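You operate a simulated robot arm through the tools that you are given. There is no shell and no other tool. Be economical: measure what you need, move in short steps, check, and stop when the job is done.

Carry out the task below with a simulated robot arm. There is one attempt and no reset: what you move stays moved.

TASK
Put the 20 yellow filter from the side bench on the small disc there and the 60 yellow filter on the silver middle disc there.

It is judged by the outcome, as a careful person would: the job done as asked, and still so three seconds after it is handed in. It fails if anything else is knocked over, pushed out of place, dropped, spilled or broken.

THE ROBOT
A 7-joint arm with a two-finger parallel gripper, fixed in place. Base frame: the origin is at the foot of the arm, x ahead of it, y to its left, z up; the work surface is at about z = 0. Lengths are in mm, angles in degrees, forces in N, time in s.
With the tool pointing down near the work surface it reaches from about 220 to 580 mm from the base axis. Its first joint turns from -66.0 to 66.0 degrees. Payload 2.5 kg.
Tool frame: the origin (TCP) lies between the finger pads and is the grasp point; the fingertips stand 23 mm ahead of it; z points along the fingers, y is the line along which they close. The gripper opens to 94 mm. The fingers are 38 mm wide and 10 mm thick; the gripper's body (54 by 96 mm) begins 39 mm behind the TCP.
Orientation is told as [roll, pitch, yaw] about the base's x, y, z axes, in that order, counted from this pose: with the fingers straight down and closing along the base's y, the tool's x points along the base's -x, its y along +y and its z along -z.

THE INTERFACE
- The arm moves only by the tool nudge_tool. Its argument "motion" is a list of rows, each a list of 5 numbers: the opening, from 0 (shut) to 1 (fully open), then the shift along the base's x, y, z in units of 25 mm (1.0 is 25 mm), then the turn about the base's z in units of 8 degrees (1.0 is 8 degrees). In form: [[jaw, x, y, z, twist], ...]. A call has 1 to 10 rows; each row shifts and turns the commanded pose from where the row before left it. A call with a number of a shift or a turn outside -1 to 1 is refused whole. A row lasts 0.2 s, in which the tool goes at most 50 mm and 8.6 degrees; a call with a longer step from one row to the next is refused whole, and so is a gripper value outside its range. A pose out of reach is approached as far as the arm can. The call stops where the force on the tool passes 40 N (or 10 N more than at its start, if that is more) or the arm is blocked; 0.2 s more then pass. The fingers move at their own pace (about 108 mm/s each) and stop on an object; they squeeze with about 30 N. The grip force told is the motor's: it shows also when the fingers shut on nothing. Time passes only in rows, and 0.2 s behind the last, so rows that do not move let the fingers close. It gives the time, the measured TCP pose, the force on the tool (base axes), the opening and the grip force at its end, in the units of the frame above (readings bear some noise), and new pictures: "pictures" is both (left out), scene, wrist or none.
- Cameras (640 x 400 px; columns grow to the right, rows downward): "scene" is fixed at [117.3, -416.7, 527.3]; the picture's right is [0.80, -0.60, 0.00], its down [-0.43, -0.57, -0.70] and it looks along [0.42, 0.56, -0.71] (base axes); focal length 325 px, centre (320, 200). "wrist" rides on the gripper at [-39, 0, -44] in the tool frame; the picture's right is [0.00, -1.00, 0.00], its down [0.97, 0.00, -0.24] and it looks along [0.24, 0.00, 0.97] (tool axes); focal length 218 px, centre (320, 200).
- probe_pixels(camera, pixels): for up to 12 pixels [column, row] of the newest picture of that camera ("zoom" is the newest enlarged one), the place [x, y, z] in the base frame of the surface seen there, good to about 2 mm. No time passes.
- zoom(camera, box): a new picture of the part [left, top, right, bottom] of that camera's present view, enlarged. No time passes.
- finish_job(): hands the job in; it is judged then, once.

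Work in short steps. Measure before you move; look again where a grasp or a placing could have gone wrong, and mend it. You have 60 turns and 120 pictures in all, the two below and enlarged ones among them. Open the gripper and draw the arm clear of the work before you hand the job in, unless the task says otherwise; then end with one line.

The tools are called after "Emit:" as a command line: name --pt "numbers of a row" for each row, then --argument value for the rest, lists and objects as JSON in quotes. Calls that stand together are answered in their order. nudge_tool: Moves the arm, as the interface text tells. Its arguments: {"type":"object","properties":{"motion":{"type":"array","items":{"type":"array","items":{"type":"number"}}},"pictures":{"type":"string","enum":["both","scene","wrist","none"]}},"required":["motion"]} The other tools are called the same way: probe_pixels (camera, pixels) gives the place of the surface under pixels of a picture; zoom (camera, box) takes an enlarged picture of a part of a camera's view; finish_job () hands the job in.

At the start:

```text
t: 0.0
eef_pos: [338.4, 26.6, 247.4]
ee_rot: [0.0, 0.0, 0.0]
wrist_force: [-0.8, -0.3, 0.0]
finger_gap: 94.0
gripper_force: 0.1
```

scene: 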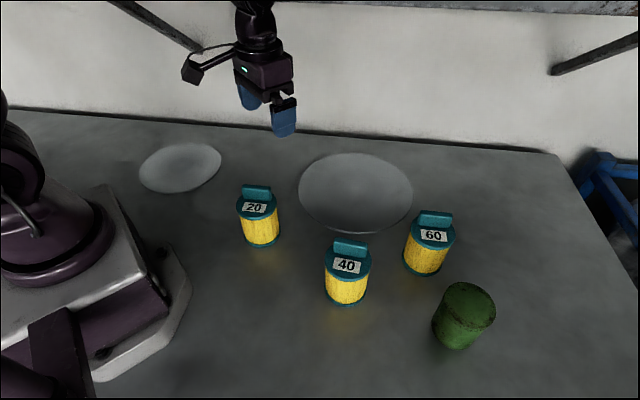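
wrist: 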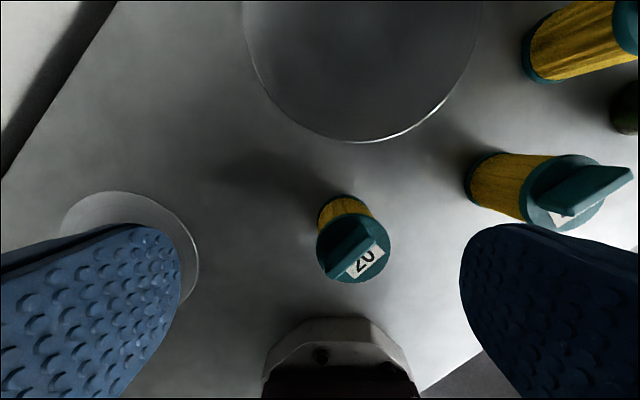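

The scene shows a small disc near (180,167), a bigger disc near (356,192), and filters 20 at (260,215), 40 at (347,270), 60 at (430,243). I'll enlarge and measure.

Emit:
zoom --camera "scene" --box '[120, 120, 520, 370]'

Emit:
probe_pixels --camera "scene" --pixels '[[180, 167], [140, 172], [220, 158], [356, 192], [300, 190], [412, 195], [350, 154], [362, 233], [257, 187], [437, 214], [349, 242], [240, 165]]'

Emit:
zoom --camera "wrist" --box '[240, 150, 480, 300]'

```text
1.60 times, centred on (320, 245) of scene
```

zoom: 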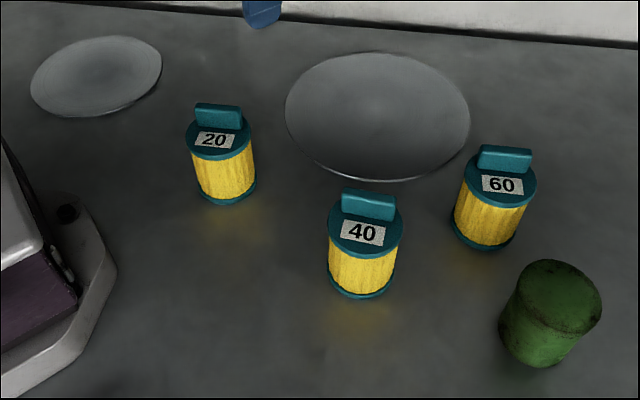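

```text
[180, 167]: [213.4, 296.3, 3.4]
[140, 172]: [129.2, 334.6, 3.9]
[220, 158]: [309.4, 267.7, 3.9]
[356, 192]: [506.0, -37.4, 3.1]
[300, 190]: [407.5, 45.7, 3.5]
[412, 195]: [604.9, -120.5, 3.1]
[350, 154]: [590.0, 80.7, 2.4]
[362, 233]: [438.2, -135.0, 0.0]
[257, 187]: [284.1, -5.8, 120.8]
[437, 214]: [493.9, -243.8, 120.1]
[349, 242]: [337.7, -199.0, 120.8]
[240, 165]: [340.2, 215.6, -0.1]
```

```text
2.67 times, centred on (360, 225) of wrist
```

zoom: 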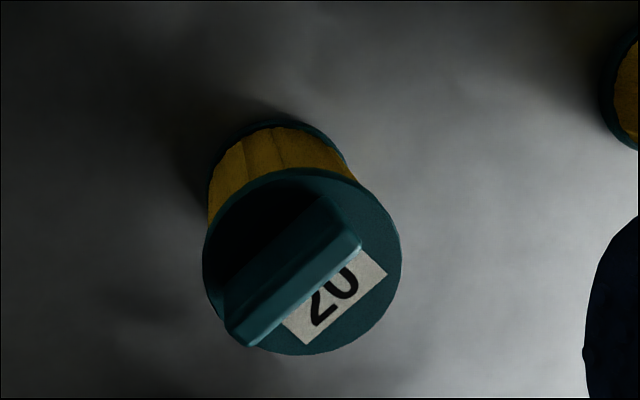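

Emit:
probe_pixels --camera "zoom" --pixels '[[242, 338], [352, 240], [228, 322], [335, 208], [340, 300], [300, 175], [385, 220], [215, 270], [240, 180], [320, 140]]'

Emit:
zoom --camera "scene" --box '[220, 170, 300, 220]'

```text
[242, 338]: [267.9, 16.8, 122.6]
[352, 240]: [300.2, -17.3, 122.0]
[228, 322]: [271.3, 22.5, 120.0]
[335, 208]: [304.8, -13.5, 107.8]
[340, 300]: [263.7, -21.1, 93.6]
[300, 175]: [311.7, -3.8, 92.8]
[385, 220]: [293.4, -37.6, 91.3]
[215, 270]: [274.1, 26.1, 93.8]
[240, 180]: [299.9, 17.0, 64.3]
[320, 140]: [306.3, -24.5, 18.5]
```

```text
8.00 times, centred on (260, 195) of scene
```

zoom: 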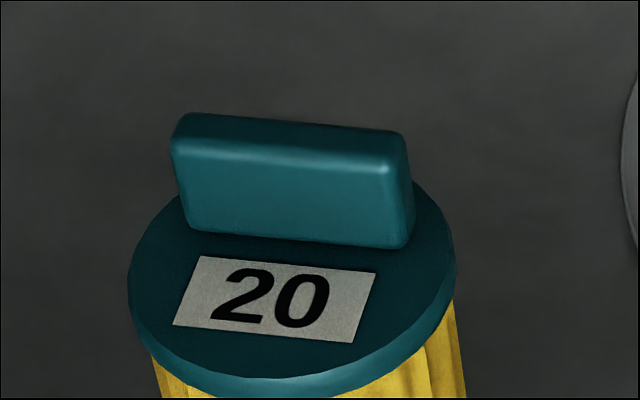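

Emit:
probe_pixels --camera "zoom" --pixels '[[182, 122], [400, 138], [180, 148], [392, 168], [196, 225], [400, 240], [290, 140], [135, 250], [290, 385], [445, 300], [450, 230]]'

Emit:
zoom --camera "scene" --box '[396, 200, 476, 250]'

```text
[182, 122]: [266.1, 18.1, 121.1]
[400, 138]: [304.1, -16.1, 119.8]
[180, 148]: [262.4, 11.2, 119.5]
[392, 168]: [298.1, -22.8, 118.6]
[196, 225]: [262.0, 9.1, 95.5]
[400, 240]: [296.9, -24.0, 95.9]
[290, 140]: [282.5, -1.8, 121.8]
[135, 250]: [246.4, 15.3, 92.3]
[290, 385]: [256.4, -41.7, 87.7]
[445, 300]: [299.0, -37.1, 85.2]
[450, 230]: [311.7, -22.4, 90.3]
```

```text
8.00 times, centred on (436, 225) of scene
```

zoom: 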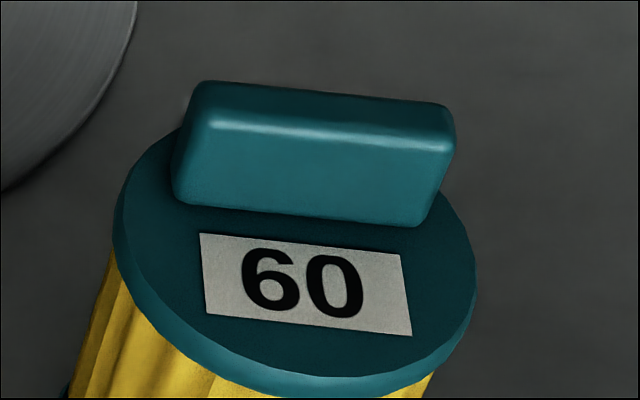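

Emit:
probe_pixels --camera "zoom" --pixels '[[205, 88], [445, 110], [205, 122], [440, 150], [320, 110], [190, 195], [420, 215], [120, 215], [300, 370], [470, 290]]'

Emit:
nudge_tool --pt "1 -0.7 -0.4 0 -0.75" --pt "1 -0.7 -0.4 0 -0.75" --pt "1 -0.7 -0.3 0 -0.75" --pt "1 -0.08 0 0 -1" --pt "1 0 0 -0.5 -1" --pt "1 0 0 -0.5 -1" --pt "1 0 0 -1 0" --pt "1 0 0 -1 0"

```text
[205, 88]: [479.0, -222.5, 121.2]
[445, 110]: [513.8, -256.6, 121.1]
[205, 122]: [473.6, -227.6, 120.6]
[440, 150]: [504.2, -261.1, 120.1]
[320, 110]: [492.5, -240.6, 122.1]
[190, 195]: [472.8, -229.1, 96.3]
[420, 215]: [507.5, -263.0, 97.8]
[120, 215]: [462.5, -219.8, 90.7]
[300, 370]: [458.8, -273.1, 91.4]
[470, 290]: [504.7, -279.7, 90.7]
```

```text
t: 1.8
eef_pos: [284.4, -1.7, 170.2]
ee_rot: [0.1, -0.1, -42.1]
wrist_force: [-0.1, 0.4, 0.9]
finger_gap: 93.9
gripper_force: 0.1
```

scene: 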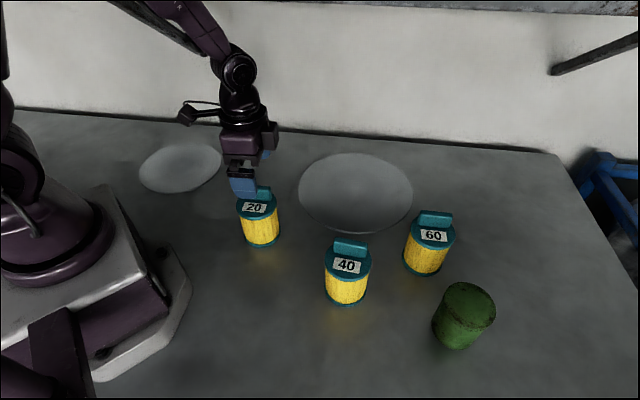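
wrist: 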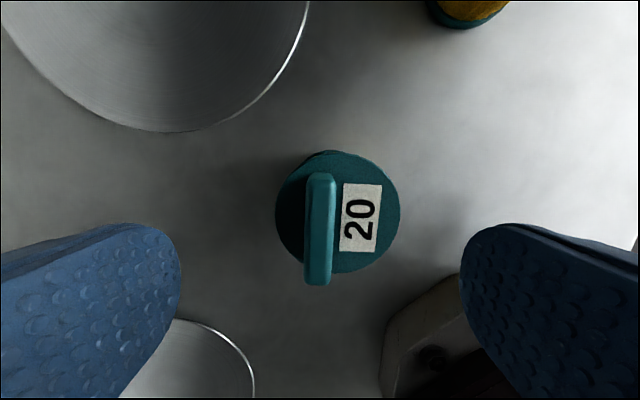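

The bar is centred at column 320 and aligned; I descend to z≈120 and close.

Emit:
nudge_tool --pt "1 0 0 -1 0" --pt "1 0 0 -0.9 0" --pt "1 0 0 0 0" --pt "0 0 0 0 0" --pt "0 0 0 0 0" --pt "0 0 0 0 0"

```text
t: 3.2
eef_pos: [284.2, -0.3, 125.0]
ee_rot: [0.0, 0.0, -42.0]
wrist_force: [-0.7, 0.1, -0.6]
finger_gap: 13.8
gripper_force: 30.2
```

scene: 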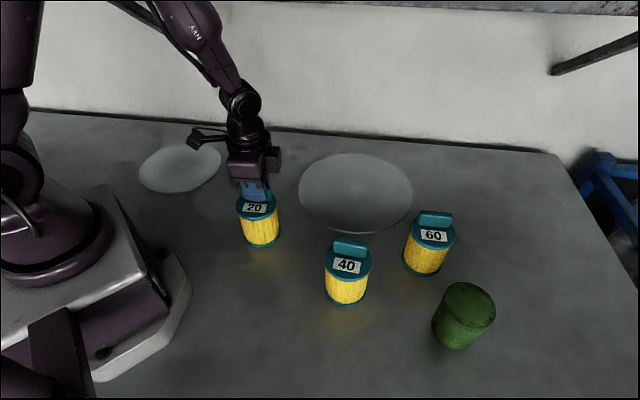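
wrist: 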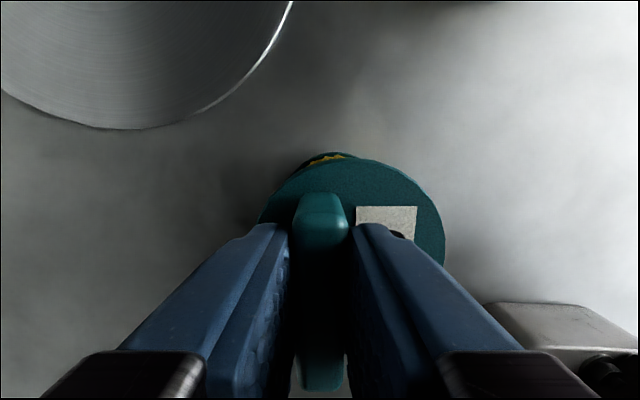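

Grip is firm (13.8 mm). I lift, check, then carry toward the small disc centre around (219,301).

Emit:
nudge_tool --pt "0 0 0 0.6 0" --pt "0 0 0 0.9 0" --pt "0 0 0 0.9 0" --pt "0 -0.1 0.6 0 0.5" --pt "0 -0.17 0.8 0 0.75" --pt "0 -0.17 0.8 0 0.75" --pt "0 -0.17 0.8 0 0.75" --pt "0 -0.17 0.8 0 0.75" --pt "0 -0.17 0.8 0 0.75" --pt "0 -0.17 0.8 0 0.75"

```text
t: 5.4
eef_pos: [256.5, 134.4, 184.6]
ee_rot: [0.0, 0.1, -1.9]
wrist_force: [0.4, 0.1, -2.5]
finger_gap: 13.8
gripper_force: 29.8
```

scene: 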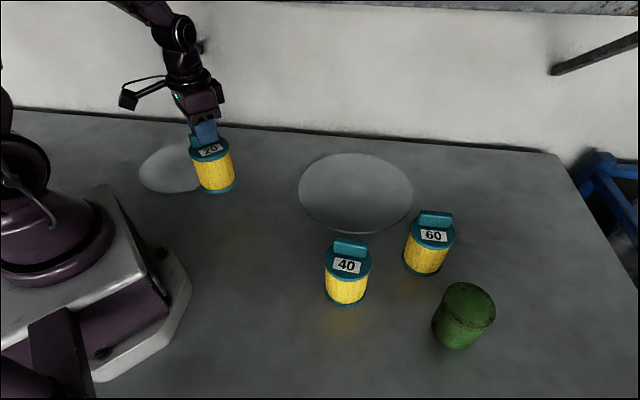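
wrist: 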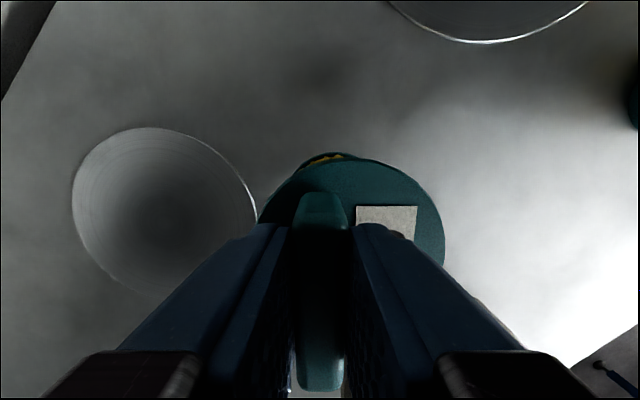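

The disc is well seen in the wrist picture around (160,205); I measure its rim and profile.

Emit:
probe_pixels --camera "wrist" --pixels '[[73, 195], [255, 205], [150, 128], [130, 288], [160, 200], [100, 200], [120, 200], [200, 200], [160, 160], [235, 195], [230, 160], [150, 245]]'

Emit:
probe_pixels --camera "scene" --pixels '[[300, 190], [320, 190], [340, 190], [356, 192], [375, 192], [395, 194], [350, 156], [352, 170], [360, 210], [362, 228], [412, 193]]'

```text
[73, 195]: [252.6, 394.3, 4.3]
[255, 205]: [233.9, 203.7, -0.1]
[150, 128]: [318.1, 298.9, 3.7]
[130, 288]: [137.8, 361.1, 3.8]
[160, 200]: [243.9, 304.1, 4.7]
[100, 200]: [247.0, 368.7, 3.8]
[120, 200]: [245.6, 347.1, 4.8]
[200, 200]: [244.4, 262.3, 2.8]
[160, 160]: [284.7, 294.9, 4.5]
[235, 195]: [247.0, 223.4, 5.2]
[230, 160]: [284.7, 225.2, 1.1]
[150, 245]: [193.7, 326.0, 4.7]
```

```text
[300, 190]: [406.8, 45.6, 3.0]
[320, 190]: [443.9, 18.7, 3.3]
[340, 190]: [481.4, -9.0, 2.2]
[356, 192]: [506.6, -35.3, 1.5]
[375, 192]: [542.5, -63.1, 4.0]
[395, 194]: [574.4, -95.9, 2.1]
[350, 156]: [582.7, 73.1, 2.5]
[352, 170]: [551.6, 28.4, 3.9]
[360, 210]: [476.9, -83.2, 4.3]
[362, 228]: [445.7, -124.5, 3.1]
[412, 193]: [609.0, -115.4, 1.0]
```

Disc centre is about (222,301), flat, ~4 mm high. I carry on at the same height to above it.

Emit:
nudge_tool --pt "0 -0.15 0.75 0 0" --pt "0 -0.15 0.75 0 0" --pt "0 -0.15 0.75 0 0" --pt "0 -0.15 0.75 0 0.2" --pt "0 -0.15 0.75 0 0" --pt "0 -0.15 0.75 0 0" --pt "0 -0.15 0.75 0 0" --pt "0 -0.15 0.75 0 0" --pt "0 -0.15 0.75 0 0" --pt "0 -0.03 0.23 0 0"

```text
t: 7.0
eef_pos: [194.4, 208.5, 158.3]
ee_rot: [-7.1, 5.7, -1.6]
wrist_force: [0.5, 1.0, -1.6]
finger_gap: 13.9
gripper_force: 30.5
stopped in row 8: the arm was blocked; the commanded pose is now the measured one
```

scene: 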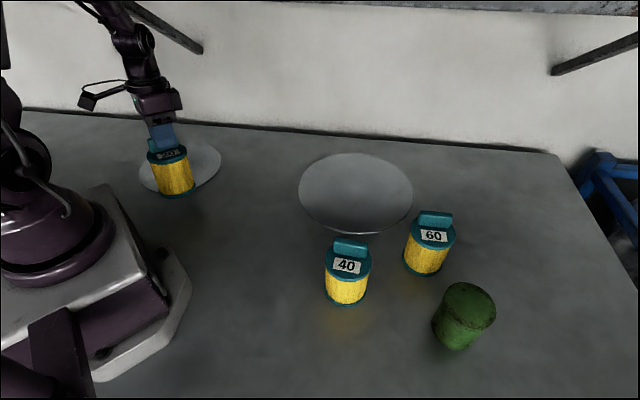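
wrist: 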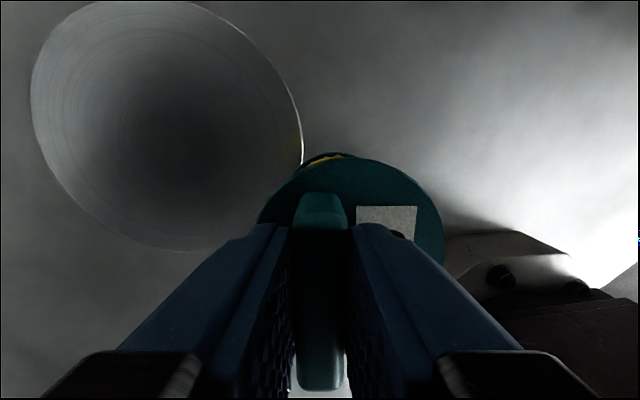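

The arm was blocked at (194,208) with a tilt; I look for the cause near the rod at (165,25).

Emit:
zoom --camera "scene" --box '[0, 0, 240, 150]'

Emit:
probe_pixels --camera "scene" --pixels '[[150, 18], [175, 34], [198, 48], [112, 28], [140, 60], [90, 100], [60, 70], [570, 65], [620, 45], [157, 103], [10, 60], [300, 60]]'

```text
2.67 times, centred on (120, 75) of scene
```

zoom: 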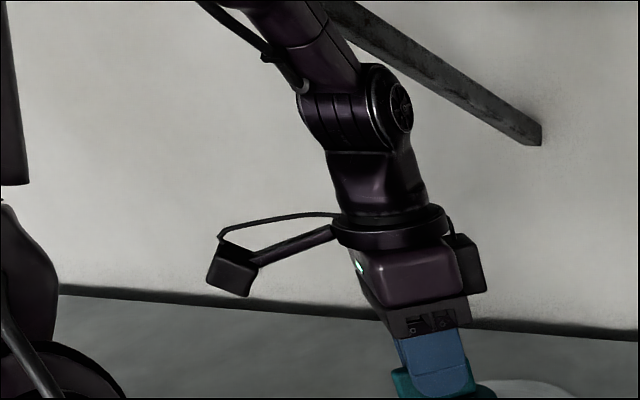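

```text
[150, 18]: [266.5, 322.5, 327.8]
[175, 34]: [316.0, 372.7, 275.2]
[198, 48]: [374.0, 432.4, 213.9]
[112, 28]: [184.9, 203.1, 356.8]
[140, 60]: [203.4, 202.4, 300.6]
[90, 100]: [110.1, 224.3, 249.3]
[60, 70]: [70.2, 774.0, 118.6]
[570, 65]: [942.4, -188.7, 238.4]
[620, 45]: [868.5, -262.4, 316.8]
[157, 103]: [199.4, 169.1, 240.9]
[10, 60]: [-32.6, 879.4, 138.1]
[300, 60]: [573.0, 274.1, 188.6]
```

Emit:
probe_pixels --camera "scene" --pixels '[[146, 41], [125, 12], [100, 5], [140, 8], [118, 2], [155, 28], [190, 50], [200, 45], [300, 4], [450, 8], [600, 8], [190, 40]]'

Emit:
nudge_tool --pt "0 0.3 -0.3 0 0" --pt "0 0.5 -0.5 0.1 0" --pt "0 0.5 -0.6 0.2 0" --pt "0 0.4 -0.6 0.2 0" --pt "0 0 0 0 0"

```text
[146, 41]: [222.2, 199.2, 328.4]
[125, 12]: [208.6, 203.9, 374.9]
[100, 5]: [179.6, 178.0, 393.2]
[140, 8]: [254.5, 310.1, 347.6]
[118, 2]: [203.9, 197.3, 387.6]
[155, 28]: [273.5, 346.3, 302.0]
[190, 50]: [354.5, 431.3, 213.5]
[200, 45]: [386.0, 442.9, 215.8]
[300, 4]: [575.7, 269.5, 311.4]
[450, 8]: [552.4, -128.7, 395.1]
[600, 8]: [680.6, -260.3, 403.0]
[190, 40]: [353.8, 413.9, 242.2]
```

```text
t: 8.2
eef_pos: [238.7, 157.6, 170.1]
ee_rot: [-6.8, 5.5, -1.7]
wrist_force: [-0.3, -0.5, -1.8]
finger_gap: 13.7
gripper_force: 29.8
```

scene: 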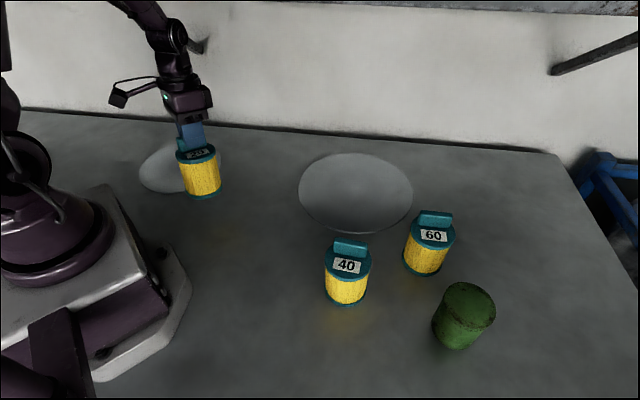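
wrist: 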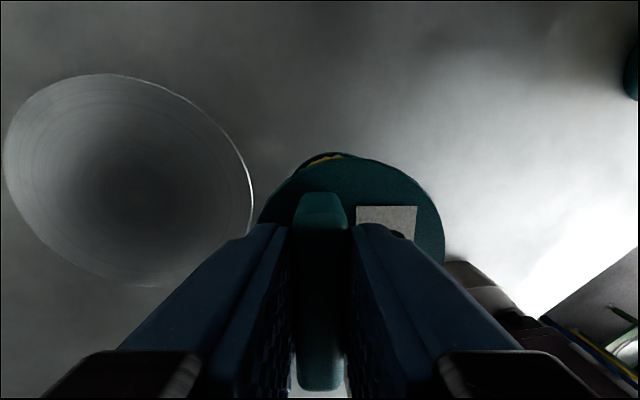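

The tilt (about 9°, top leaning away from me) stuck in the commanded pose; a shelf at z≈390 (front edge through (552,-128)) with a strut over the disc blocked the forearm. I'll turn the tool by −40° in the clear to see whether the tilt can be pointed somewhere harmless.

Emit:
nudge_tool --pt "0 0 0 0 -1" --pt "0 0 0 0 -1" --pt "0 0 0 0 -1" --pt "0 0 0 0 -1" --pt "0 0 0 0 -1" --pt "0 0 0 0 0"

Emit:
probe_pixels --camera "scene" --pixels '[[450, 4], [450, 12], [300, 1], [350, 3], [550, 6], [635, 8], [250, 1], [570, 70], [635, 38], [600, 52], [400, 8], [500, 12]]'

```text
t: 9.6
eef_pos: [236.7, 158.2, 170.8]
ee_rot: [-7.1, 5.6, -41.9]
wrist_force: [-0.3, 0.5, -2.6]
finger_gap: 13.5
gripper_force: 30.0
```

scene: 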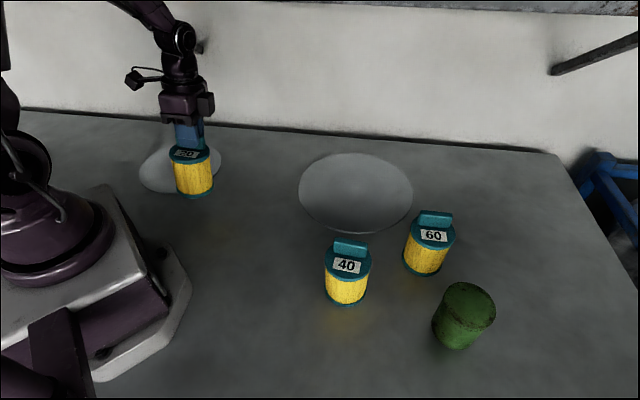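
wrist: 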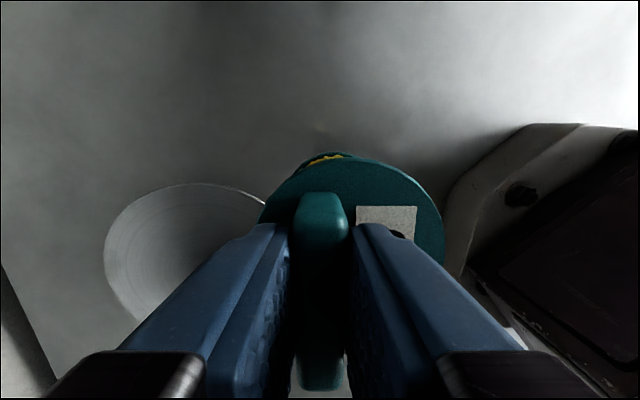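

```text
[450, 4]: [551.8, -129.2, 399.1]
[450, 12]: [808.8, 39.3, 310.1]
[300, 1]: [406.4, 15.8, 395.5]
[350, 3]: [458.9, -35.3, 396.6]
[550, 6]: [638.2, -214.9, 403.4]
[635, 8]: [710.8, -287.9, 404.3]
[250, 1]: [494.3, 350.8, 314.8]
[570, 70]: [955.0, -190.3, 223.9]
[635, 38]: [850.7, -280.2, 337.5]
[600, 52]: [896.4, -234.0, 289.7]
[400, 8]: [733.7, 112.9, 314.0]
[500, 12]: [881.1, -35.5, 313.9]
```

Turning worked with the tilt following the tool. Shelf front edge is the line x+y≈423 at z≈392, strut in the plane near t=40 (y−x≈57..). I turn another −44° so the tilt leans along the shelf, away from the strut.

Emit:
nudge_tool --pt "0 0 0 0 -1" --pt "0 0 0 0 -1" --pt "0 0 0 0 -1" --pt "0 0 0 0 -1" --pt "0 0 0 0 -1" --pt "0 0 0 0 0"

```text
t: 11.0
eef_pos: [236.2, 158.2, 170.5]
ee_rot: [-7.0, 5.6, -81.8]
wrist_force: [0.5, 0.4, -1.6]
finger_gap: 13.9
gripper_force: 30.3
```

scene: 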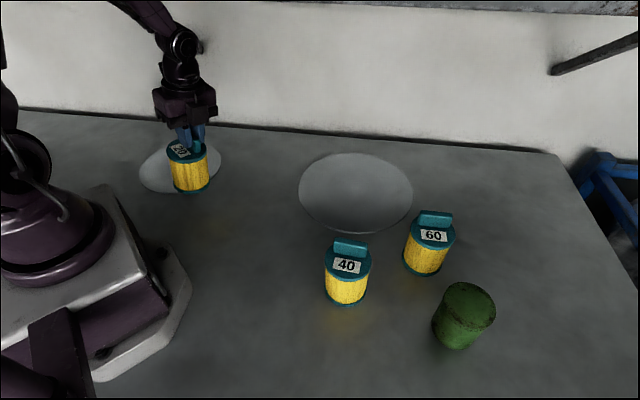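
wrist: 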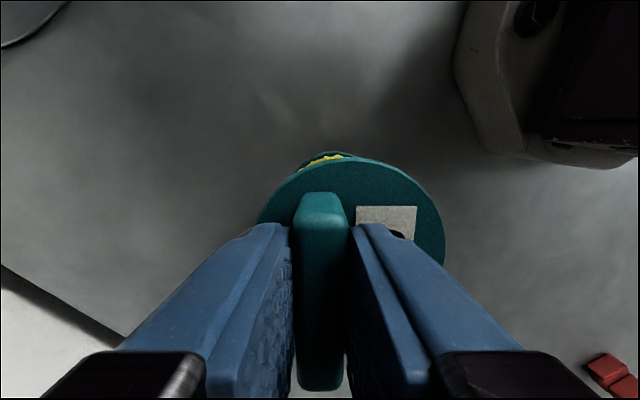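

Emit:
nudge_tool --pt "0 0 0 0 -1" --pt "0 0 0 0 -1" --pt "0 0 0 0 0" --pictures "none"

```text
t: 11.8
eef_pos: [237.8, 159.4, 169.8]
ee_rot: [-6.9, 5.5, -97.9]
wrist_force: [0.5, -0.5, -1.4]
finger_gap: 13.7
gripper_force: 30.3
```

Still following; I keep turning the same way in small portions, watching for lag.

Emit:
nudge_tool --pt "0 0 0 0 -1" --pt "0 0 0 0 -1" --pt "0 0 0 0 0" --pictures "none"

```text
t: 12.6
eef_pos: [236.3, 158.4, 169.9]
ee_rot: [-7.0, 5.6, -113.9]
wrist_force: [0.0, 0.1, -1.3]
finger_gap: 13.9
gripper_force: 30.1
```

Still following. Now lower to z≈147 and go in low toward TCP (213,242), turning back 8° to offset the base turn.

Emit:
nudge_tool --pt "0 0 0 -0.46 0.5" --pt "0 0 0 -0.46 0.5" --pt "0 -0.15 0.55 0 0" --pt "0 -0.15 0.55 0 0" --pt "0 -0.15 0.55 0 0" --pt "0 0 0 0 0"

```text
t: 14.0
eef_pos: [224.2, 199.8, 149.0]
ee_rot: [-7.0, 5.6, -105.8]
wrist_force: [0.5, -0.2, -1.0]
finger_gap: 13.8
gripper_force: 29.6
```

scene: 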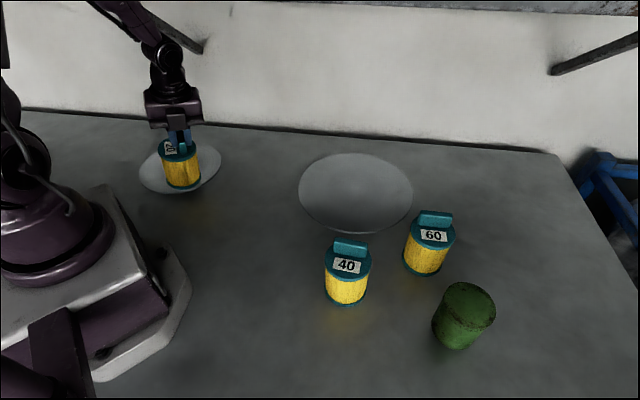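
wrist: 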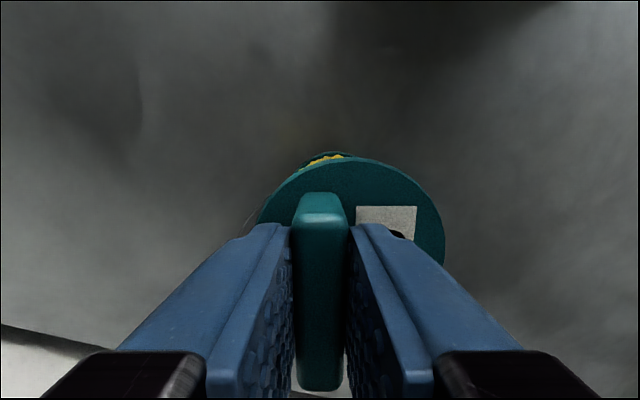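

Emit:
nudge_tool --pt "0 -0.13 0.55 0 0" --pt "0 -0.13 0.55 0 0" --pt "0 -0.13 0.55 0 0" --pt "0 0 0 0 0"

```text
t: 15.0
eef_pos: [214.3, 234.0, 146.4]
ee_rot: [-7.3, 4.8, -106.6]
wrist_force: [-0.2, 1.1, -2.6]
finger_gap: 13.8
gripper_force: 30.3
```

scene: 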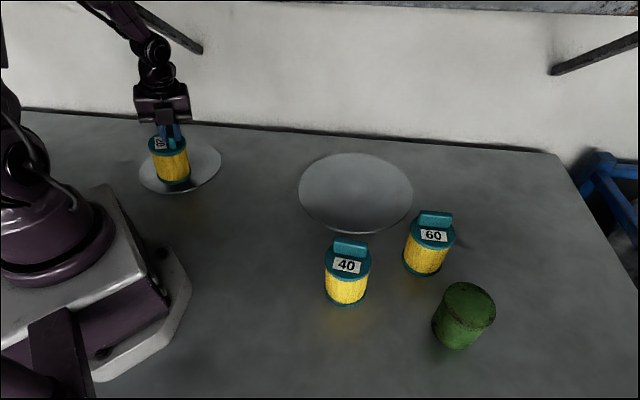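
wrist: 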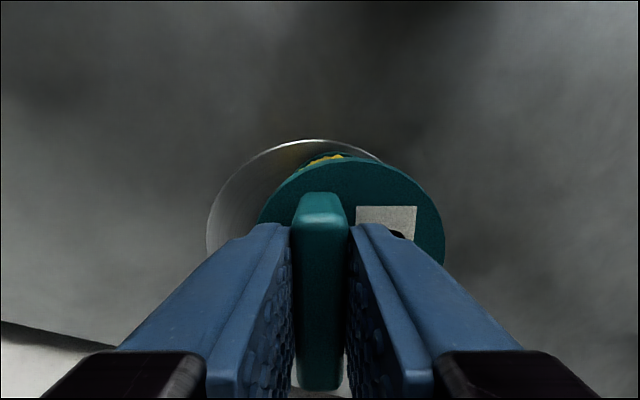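

It's beginning to lag (y 234 vs 241), a light contact. I check where the filter's base sits over the disc.

Emit:
zoom --camera "scene" --box '[110, 0, 270, 200]'

Emit:
probe_pixels --camera "scene" --pixels '[[157, 182], [172, 187], [188, 178], [150, 145], [187, 145], [172, 180], [155, 178], [170, 192]]'

```text
2.00 times, centred on (190, 100) of scene
```

zoom: 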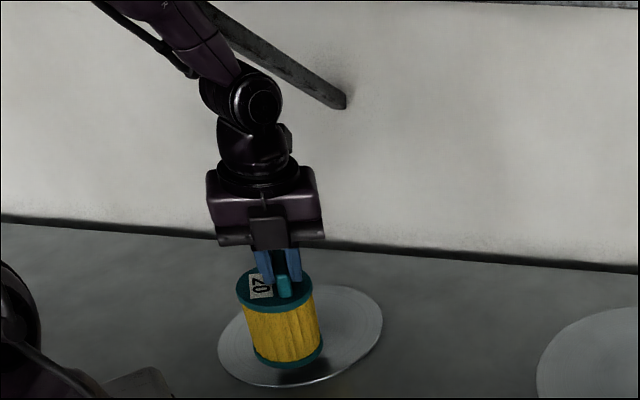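

```text
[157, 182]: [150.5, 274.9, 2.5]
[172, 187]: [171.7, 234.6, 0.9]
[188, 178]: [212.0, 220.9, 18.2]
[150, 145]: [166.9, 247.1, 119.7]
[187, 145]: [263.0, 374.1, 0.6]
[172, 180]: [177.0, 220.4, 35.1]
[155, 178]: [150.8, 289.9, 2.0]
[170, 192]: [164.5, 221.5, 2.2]
```

The base is only ~57 mm off disc centre and the forearm is near the shelf edge. I retreat and rotate the other way (toward yaw ≈ +160), which points the tilt inward so the wrist stays clear of the shelf.

Emit:
nudge_tool --pt "0 0.13 -0.55 0 0" --pt "0 0.13 -0.55 0 0.5" --pt "0 0.13 -0.55 0 1" --pt "0 0.15 -0.55 0 1" --pt "0 0.15 -0.55 0.3 1" --pt "0 0.15 -0.55 0.4 1" --pt "0 0 0 0.4 1" --pt "0 0 0 0 1" --pt "0 0 0 0 1" --pt "0 0 0 0 1" --pictures "none"

Emit:
nudge_tool --pt "0 0 0 0 1" --pt "0 0 0 0 1" --pt "0 0 0 0 1" --pt "0 0 0 0 1" --pt "0 0 0 0 1" --pt "0 0 0 0 1" --pt "0 0 0 0 1" --pt "0 0 0 0 1" --pt "0 0 0 0 1" --pt "0 0 0 0 0" --pictures "none"

```text
t: 17.2
eef_pos: [237.4, 158.2, 176.0]
ee_rot: [-7.0, 5.6, -37.6]
wrist_force: [0.0, 0.0, -2.0]
finger_gap: 13.6
gripper_force: 30.1
```

```text
t: 19.4
eef_pos: [237.8, 159.6, 175.7]
ee_rot: [-7.0, 5.5, 34.4]
wrist_force: [-0.3, 0.4, -1.1]
finger_gap: 13.5
gripper_force: 30.0
```

Emit:
nudge_tool --pt "0 0 0 0 1" --pt "0 0 0 0 1" --pt "0 0 0 0 1" --pt "0 0 0 0 1" --pt "0 0 0 0 0"

Emit:
nudge_tool --pt "0 0 0 0 1" --pt "0 0 0 0 1" --pt "0 0 0 0 1" --pt "0 0 0 0 1" --pt "0 0 0 0 0"

```text
t: 20.6
eef_pos: [236.9, 158.1, 174.5]
ee_rot: [-7.0, 5.6, 66.5]
wrist_force: [-0.3, 0.0, -0.6]
finger_gap: 13.6
gripper_force: 29.8
```

scene: 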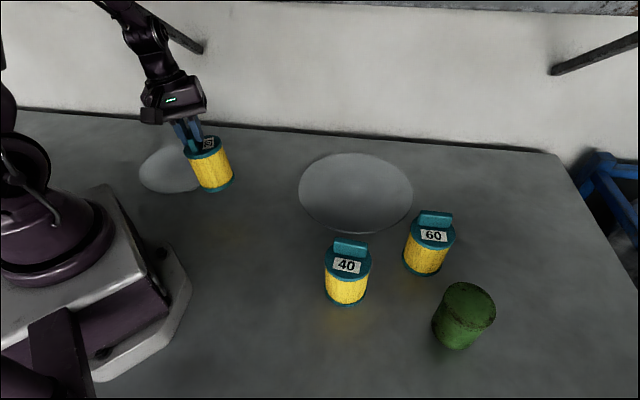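
wrist: 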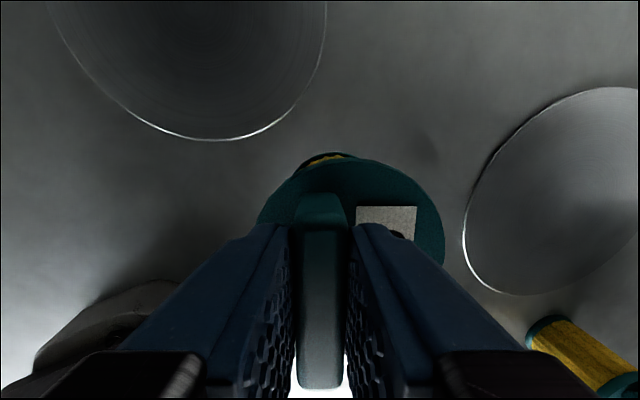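

```text
t: 21.8
eef_pos: [236.9, 159.0, 173.9]
ee_rot: [-7.0, 5.5, 98.4]
wrist_force: [0.3, -0.2, -2.6]
finger_gap: 13.6
gripper_force: 29.6
```

scene: 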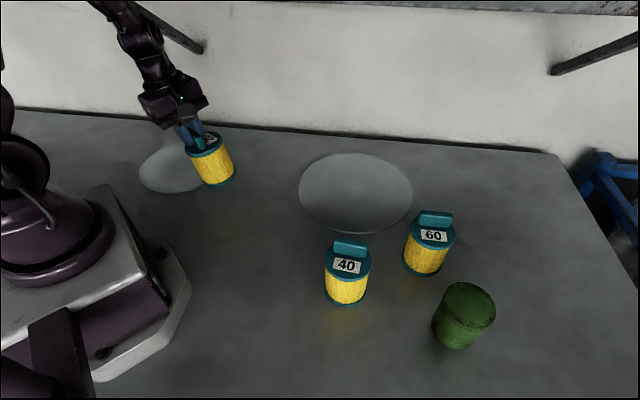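
wrist: 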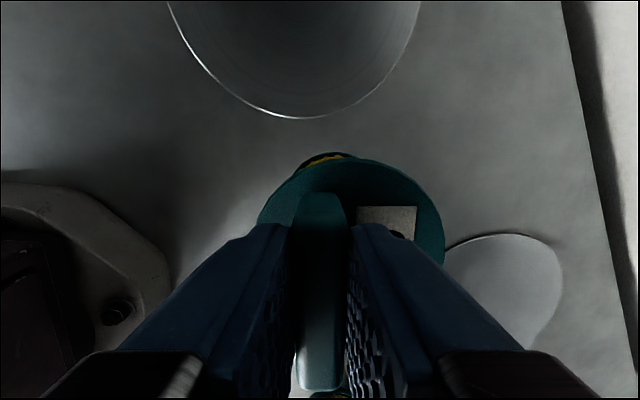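

Emit:
nudge_tool --pt "0 0 0 0 1" --pt "0 0 0 0 1" --pt "0 0 0 0 1" --pt "0 0 0 0 1" --pt "0 0 0 0 0" --pictures "none"

Emit:
nudge_tool --pt "0 0 0 0 1" --pt "0 0 0 0 1" --pt "0 0 0 0 0" --pictures "none"

Emit:
nudge_tool --pt "0 0 0 0 1" --pt "0 0 0 0 1" --pt "0 0 0 0 0"

```text
t: 23.0
eef_pos: [236.8, 158.5, 174.3]
ee_rot: [-7.0, 5.6, 130.6]
wrist_force: [0.8, -0.1, -1.5]
finger_gap: 13.5
gripper_force: 29.8
```

```text
t: 23.8
eef_pos: [236.9, 159.4, 174.8]
ee_rot: [-7.0, 5.7, 146.3]
wrist_force: [0.1, 0.2, -2.8]
finger_gap: 13.6
gripper_force: 30.2
```

```text
t: 24.6
eef_pos: [237.8, 158.5, 174.4]
ee_rot: [-6.9, 5.7, 162.3]
wrist_force: [-0.6, -0.7, -1.3]
finger_gap: 13.8
gripper_force: 30.6
```

scene: 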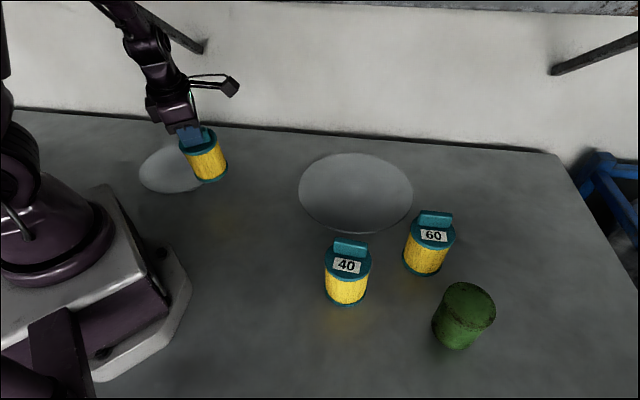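
wrist: 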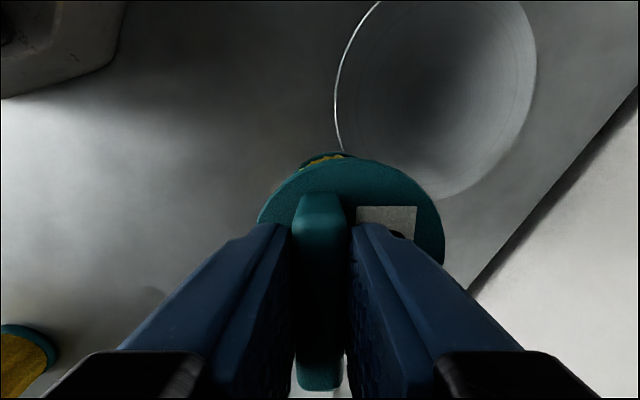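

Rotation followed fully; the tool now leans inward. Lower to ~147 and go in toward TCP (188,259).

Emit:
nudge_tool --pt "0 0 0 -0.55 0" --pt "0 0 0 -0.55 0" --pt "0 -0.33 0.67 0 0" --pt "0 -0.33 0.67 0 0" --pt "0 -0.33 0.67 0 0" --pt "0 -0.33 0.67 0 0" --pt "0 0 0 0 0" --pictures "scene"

Emit:
nudge_tool --pt "0 -0.33 0.67 0 0" --pt "0 0 0 0 0"

```text
t: 26.2
eef_pos: [203.5, 227.1, 146.9]
ee_rot: [-6.9, 5.5, 162.2]
wrist_force: [0.2, 0.2, -1.8]
finger_gap: 13.5
gripper_force: 30.3
```

scene: 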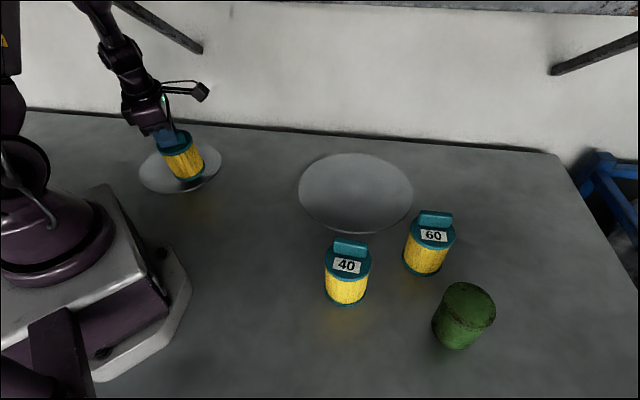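

```text
t: 26.8
eef_pos: [195.0, 243.0, 147.5]
ee_rot: [-6.9, 5.7, 162.2]
wrist_force: [-0.4, 0.1, -1.9]
finger_gap: 13.8
gripper_force: 30.1
```

scene: 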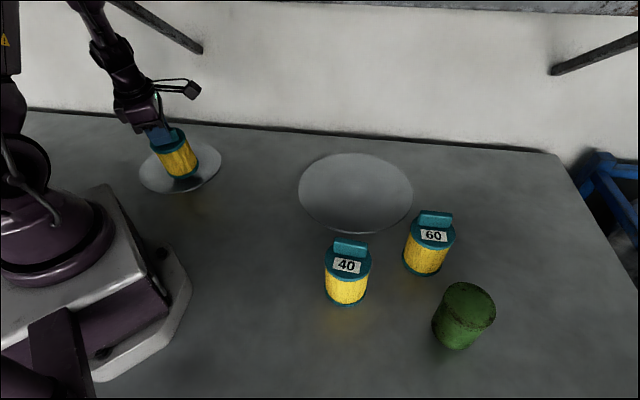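
wrist: 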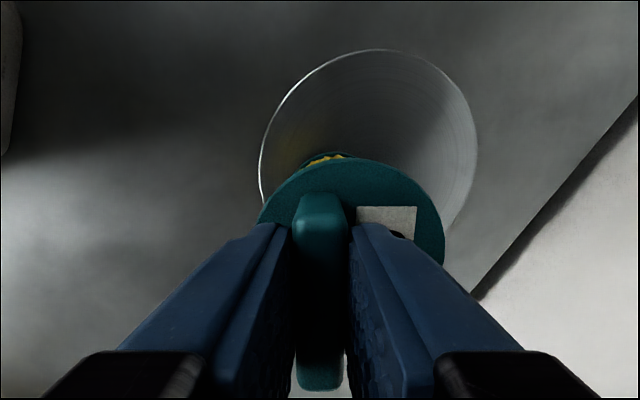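

No contact this time. One more small step in, then check.

Emit:
nudge_tool --pt "0 -0.05 0.35 0 0" --pt "0 -0.05 0.35 -0.1 0" --pt "0 0 0 0 0"

Emit:
zoom --camera "scene" --box '[100, 80, 260, 200]'

```text
t: 27.6
eef_pos: [192.9, 260.2, 145.0]
ee_rot: [-7.0, 5.7, 162.2]
wrist_force: [0.1, -0.6, -1.5]
finger_gap: 13.7
gripper_force: 30.0
```

scene: 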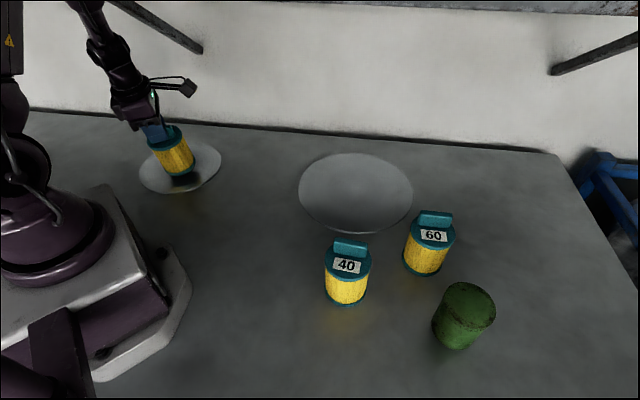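
wrist: 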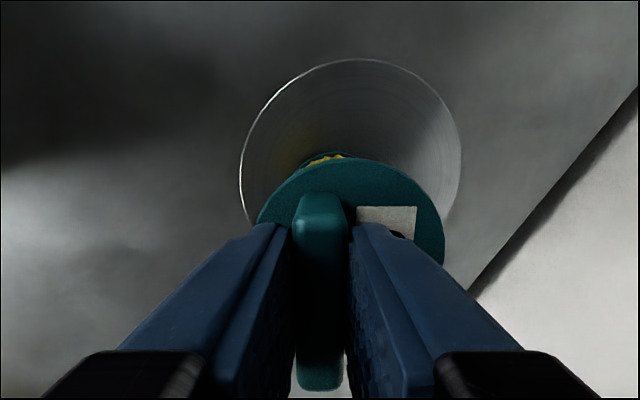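

```text
3.33 times, centred on (180, 140) of scene
```

zoom: 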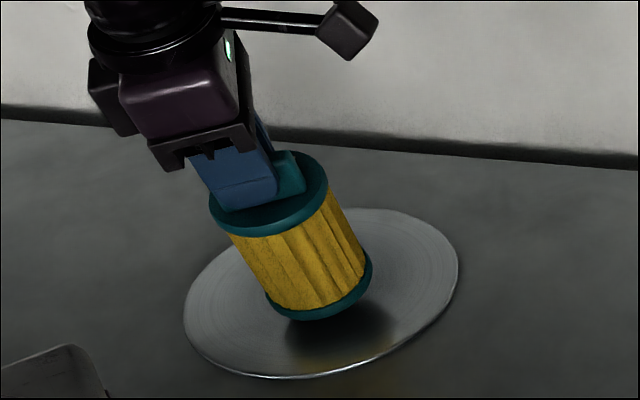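

Filter is over the disc with a few mm beneath. Lower gently.

Emit:
nudge_tool --pt "0 0 0 -0.12 0" --pt "0 0 0 -0.12 0" --pt "0 0 0 -0.12 0" --pt "0 0 0 0 0" --pictures "none"

Emit:
nudge_tool --pt "0 0 0 -0.08 0" --pt "0 0 0 -0.08 0" --pt "0 0 0 0 0" --pictures "none"

Emit:
zoom --camera "scene" --box '[100, 80, 260, 200]'

```text
t: 28.6
eef_pos: [192.7, 259.1, 135.3]
ee_rot: [-7.1, 5.6, 162.2]
wrist_force: [0.2, -0.4, -0.9]
finger_gap: 13.6
gripper_force: 29.7
```

```text
t: 29.4
eef_pos: [193.7, 261.3, 132.6]
ee_rot: [-6.9, 5.6, 162.3]
wrist_force: [-0.1, -0.5, -2.0]
finger_gap: 13.8
gripper_force: 30.1
```

```text
3.33 times, centred on (180, 140) of scene
```

zoom: 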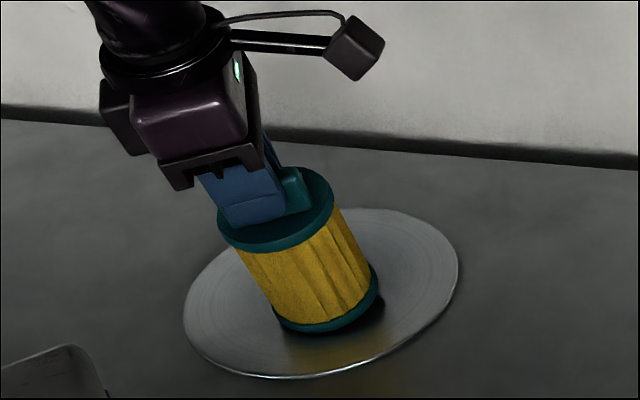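

Emit:
nudge_tool --pt "0 0 0 -0.08 0" --pt "0 0 0 0 0" --pictures "none"

Emit:
nudge_tool --pt "0 0 0 -0.06 0" --pt "0 0 0 0 0" --pictures "none"

Emit:
zoom --camera "scene" --box '[100, 80, 260, 200]'

```text
t: 30.0
eef_pos: [193.4, 259.8, 130.5]
ee_rot: [-7.1, 5.7, 162.3]
wrist_force: [-2.7, -0.2, 12.4]
finger_gap: 13.5
gripper_force: 29.8
```

```text
t: 30.6
eef_pos: [194.3, 260.9, 130.0]
ee_rot: [-7.1, 5.8, 162.2]
wrist_force: [0.9, 0.3, 23.3]
finger_gap: 13.9
gripper_force: 29.6
```

```text
3.33 times, centred on (180, 140) of scene
```

zoom: 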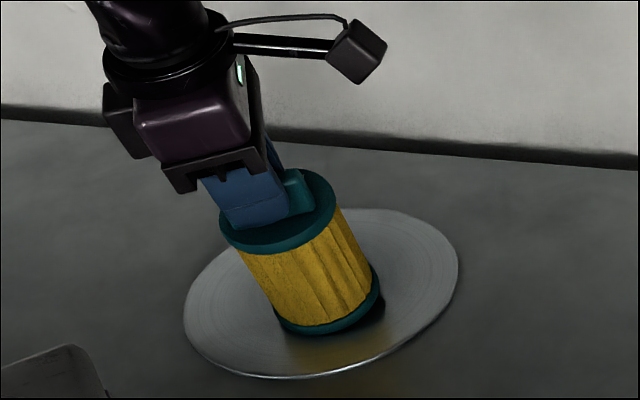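

Contact (23 N up). I open gradually so the filter settles flat.

Emit:
nudge_tool --pt "0.15 0 0 0.04 0" --pt "0.18 0 0 0 0" --pt "0.21 0 0 0 0" --pt "0.25 0 0 0 0" --pt "0.3 0 0 0 0" --pt "0.36 0 0 0 0" --pt "0.42 0 0 0 0" --pt "0.5 0 0 0 0"

Emit:
zoom --camera "scene" --box '[100, 80, 260, 200]'

```text
t: 32.4
eef_pos: [194.7, 260.2, 130.6]
ee_rot: [-6.9, 5.6, 162.3]
wrist_force: [0.7, 0.3, -0.1]
finger_gap: 46.9
gripper_force: 0.1
```

scene: 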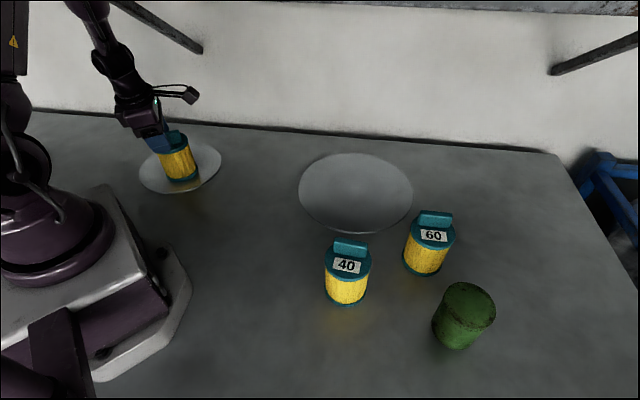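
wrist: 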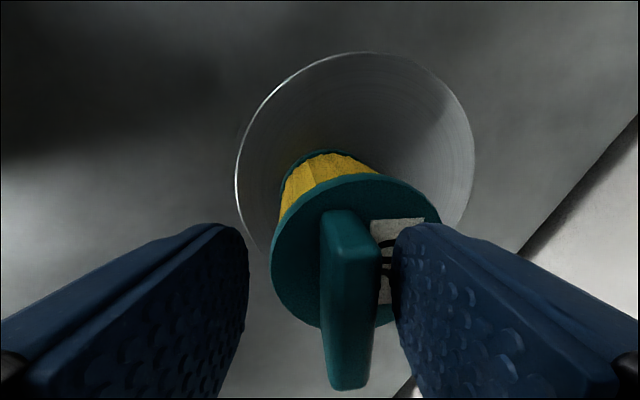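

```text
3.33 times, centred on (180, 140) of scene
```

zoom: 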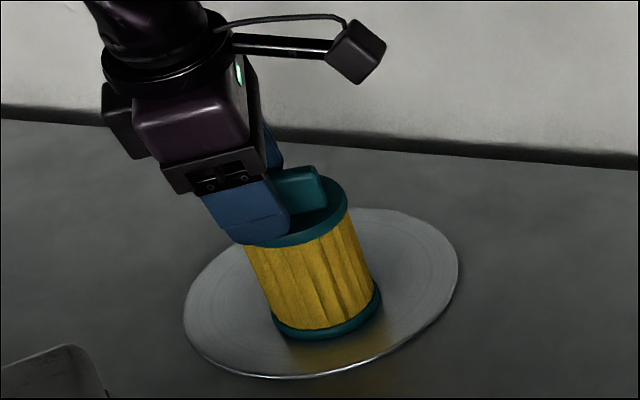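

Filter stands on its own on the disc. I open fully, then draw up and inward.

Emit:
nudge_tool --pt "0.8 0 0 0 0" --pt "1 0 0 0 0" --pt "1 0 0 0 0" --pt "1 -0.1 -0.1 0.3 0" --pt "1 -0.1 -0.1 0.3 0" --pt "1 -0.1 -0.1 0.4 0" --pt "1 -0.1 -0.1 0.4 0" --pt "1 0 0 0 0"

Emit:
zoom --camera "scene" --box '[100, 80, 260, 200]'

```text
t: 34.2
eef_pos: [183.5, 249.9, 165.4]
ee_rot: [-7.0, 5.6, 162.3]
wrist_force: [-0.8, -0.3, 0.2]
finger_gap: 94.0
gripper_force: 0.0
```

scene: 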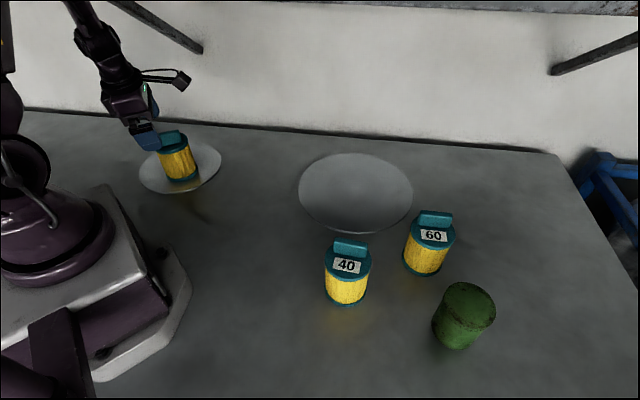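
wrist: 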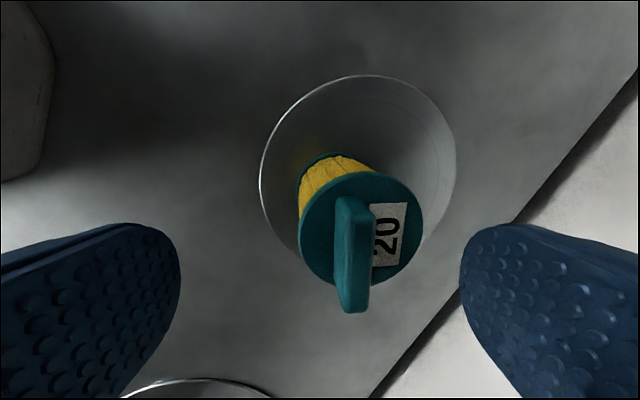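

```text
3.33 times, centred on (180, 140) of scene
```

zoom: 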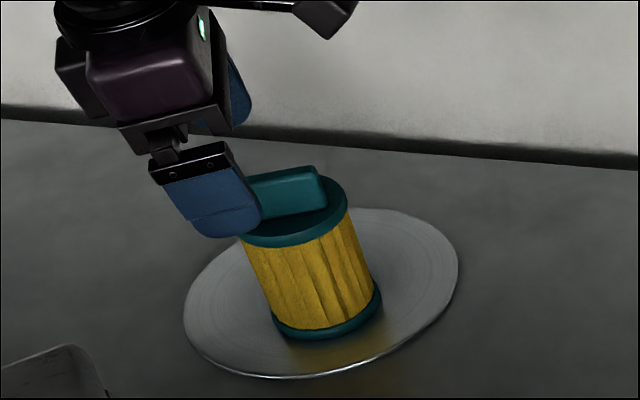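

The 20 filter stands well on the disc. Now I retreat inward and carry the empty gripper toward filter 60, turning back toward yaw −44 so it lines up with its handle.

Emit:
nudge_tool --pt "1 -0.1 -0.2 0.3 0" --pt "1 0.2 -0.7 0.3 0" --pt "1 0.4 -0.8 0.2 -0.5" --pt "1 0.55 -0.8 0.1 -1" --pt "1 0.5 -0.7 0.1 -1" --pt "1 0.55 -0.5 0.1 -1" --pt "1 0.5 -0.8 0 -1" --pt "1 0.5 -0.8 0 -1" --pt "1 0.5 -0.8 0 -1" --pt "1 0.5 -0.8 0 -1"

```text
t: 36.4
eef_pos: [285.2, 77.3, 191.0]
ee_rot: [-7.1, 5.6, 102.2]
wrist_force: [-0.1, -0.5, 0.2]
finger_gap: 93.8
gripper_force: 0.0
```

scene: 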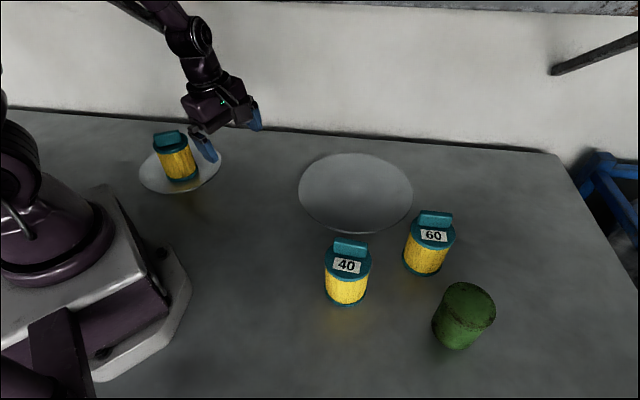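
wrist: 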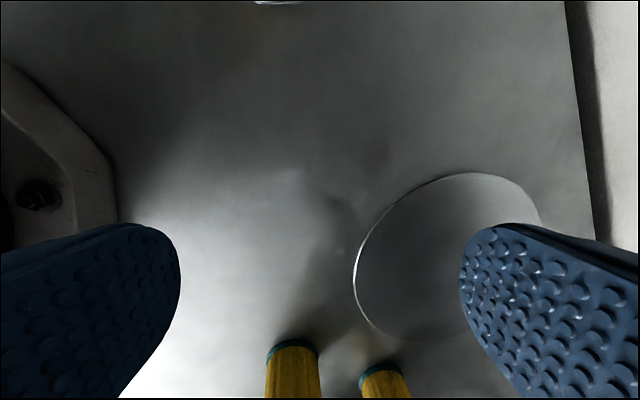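

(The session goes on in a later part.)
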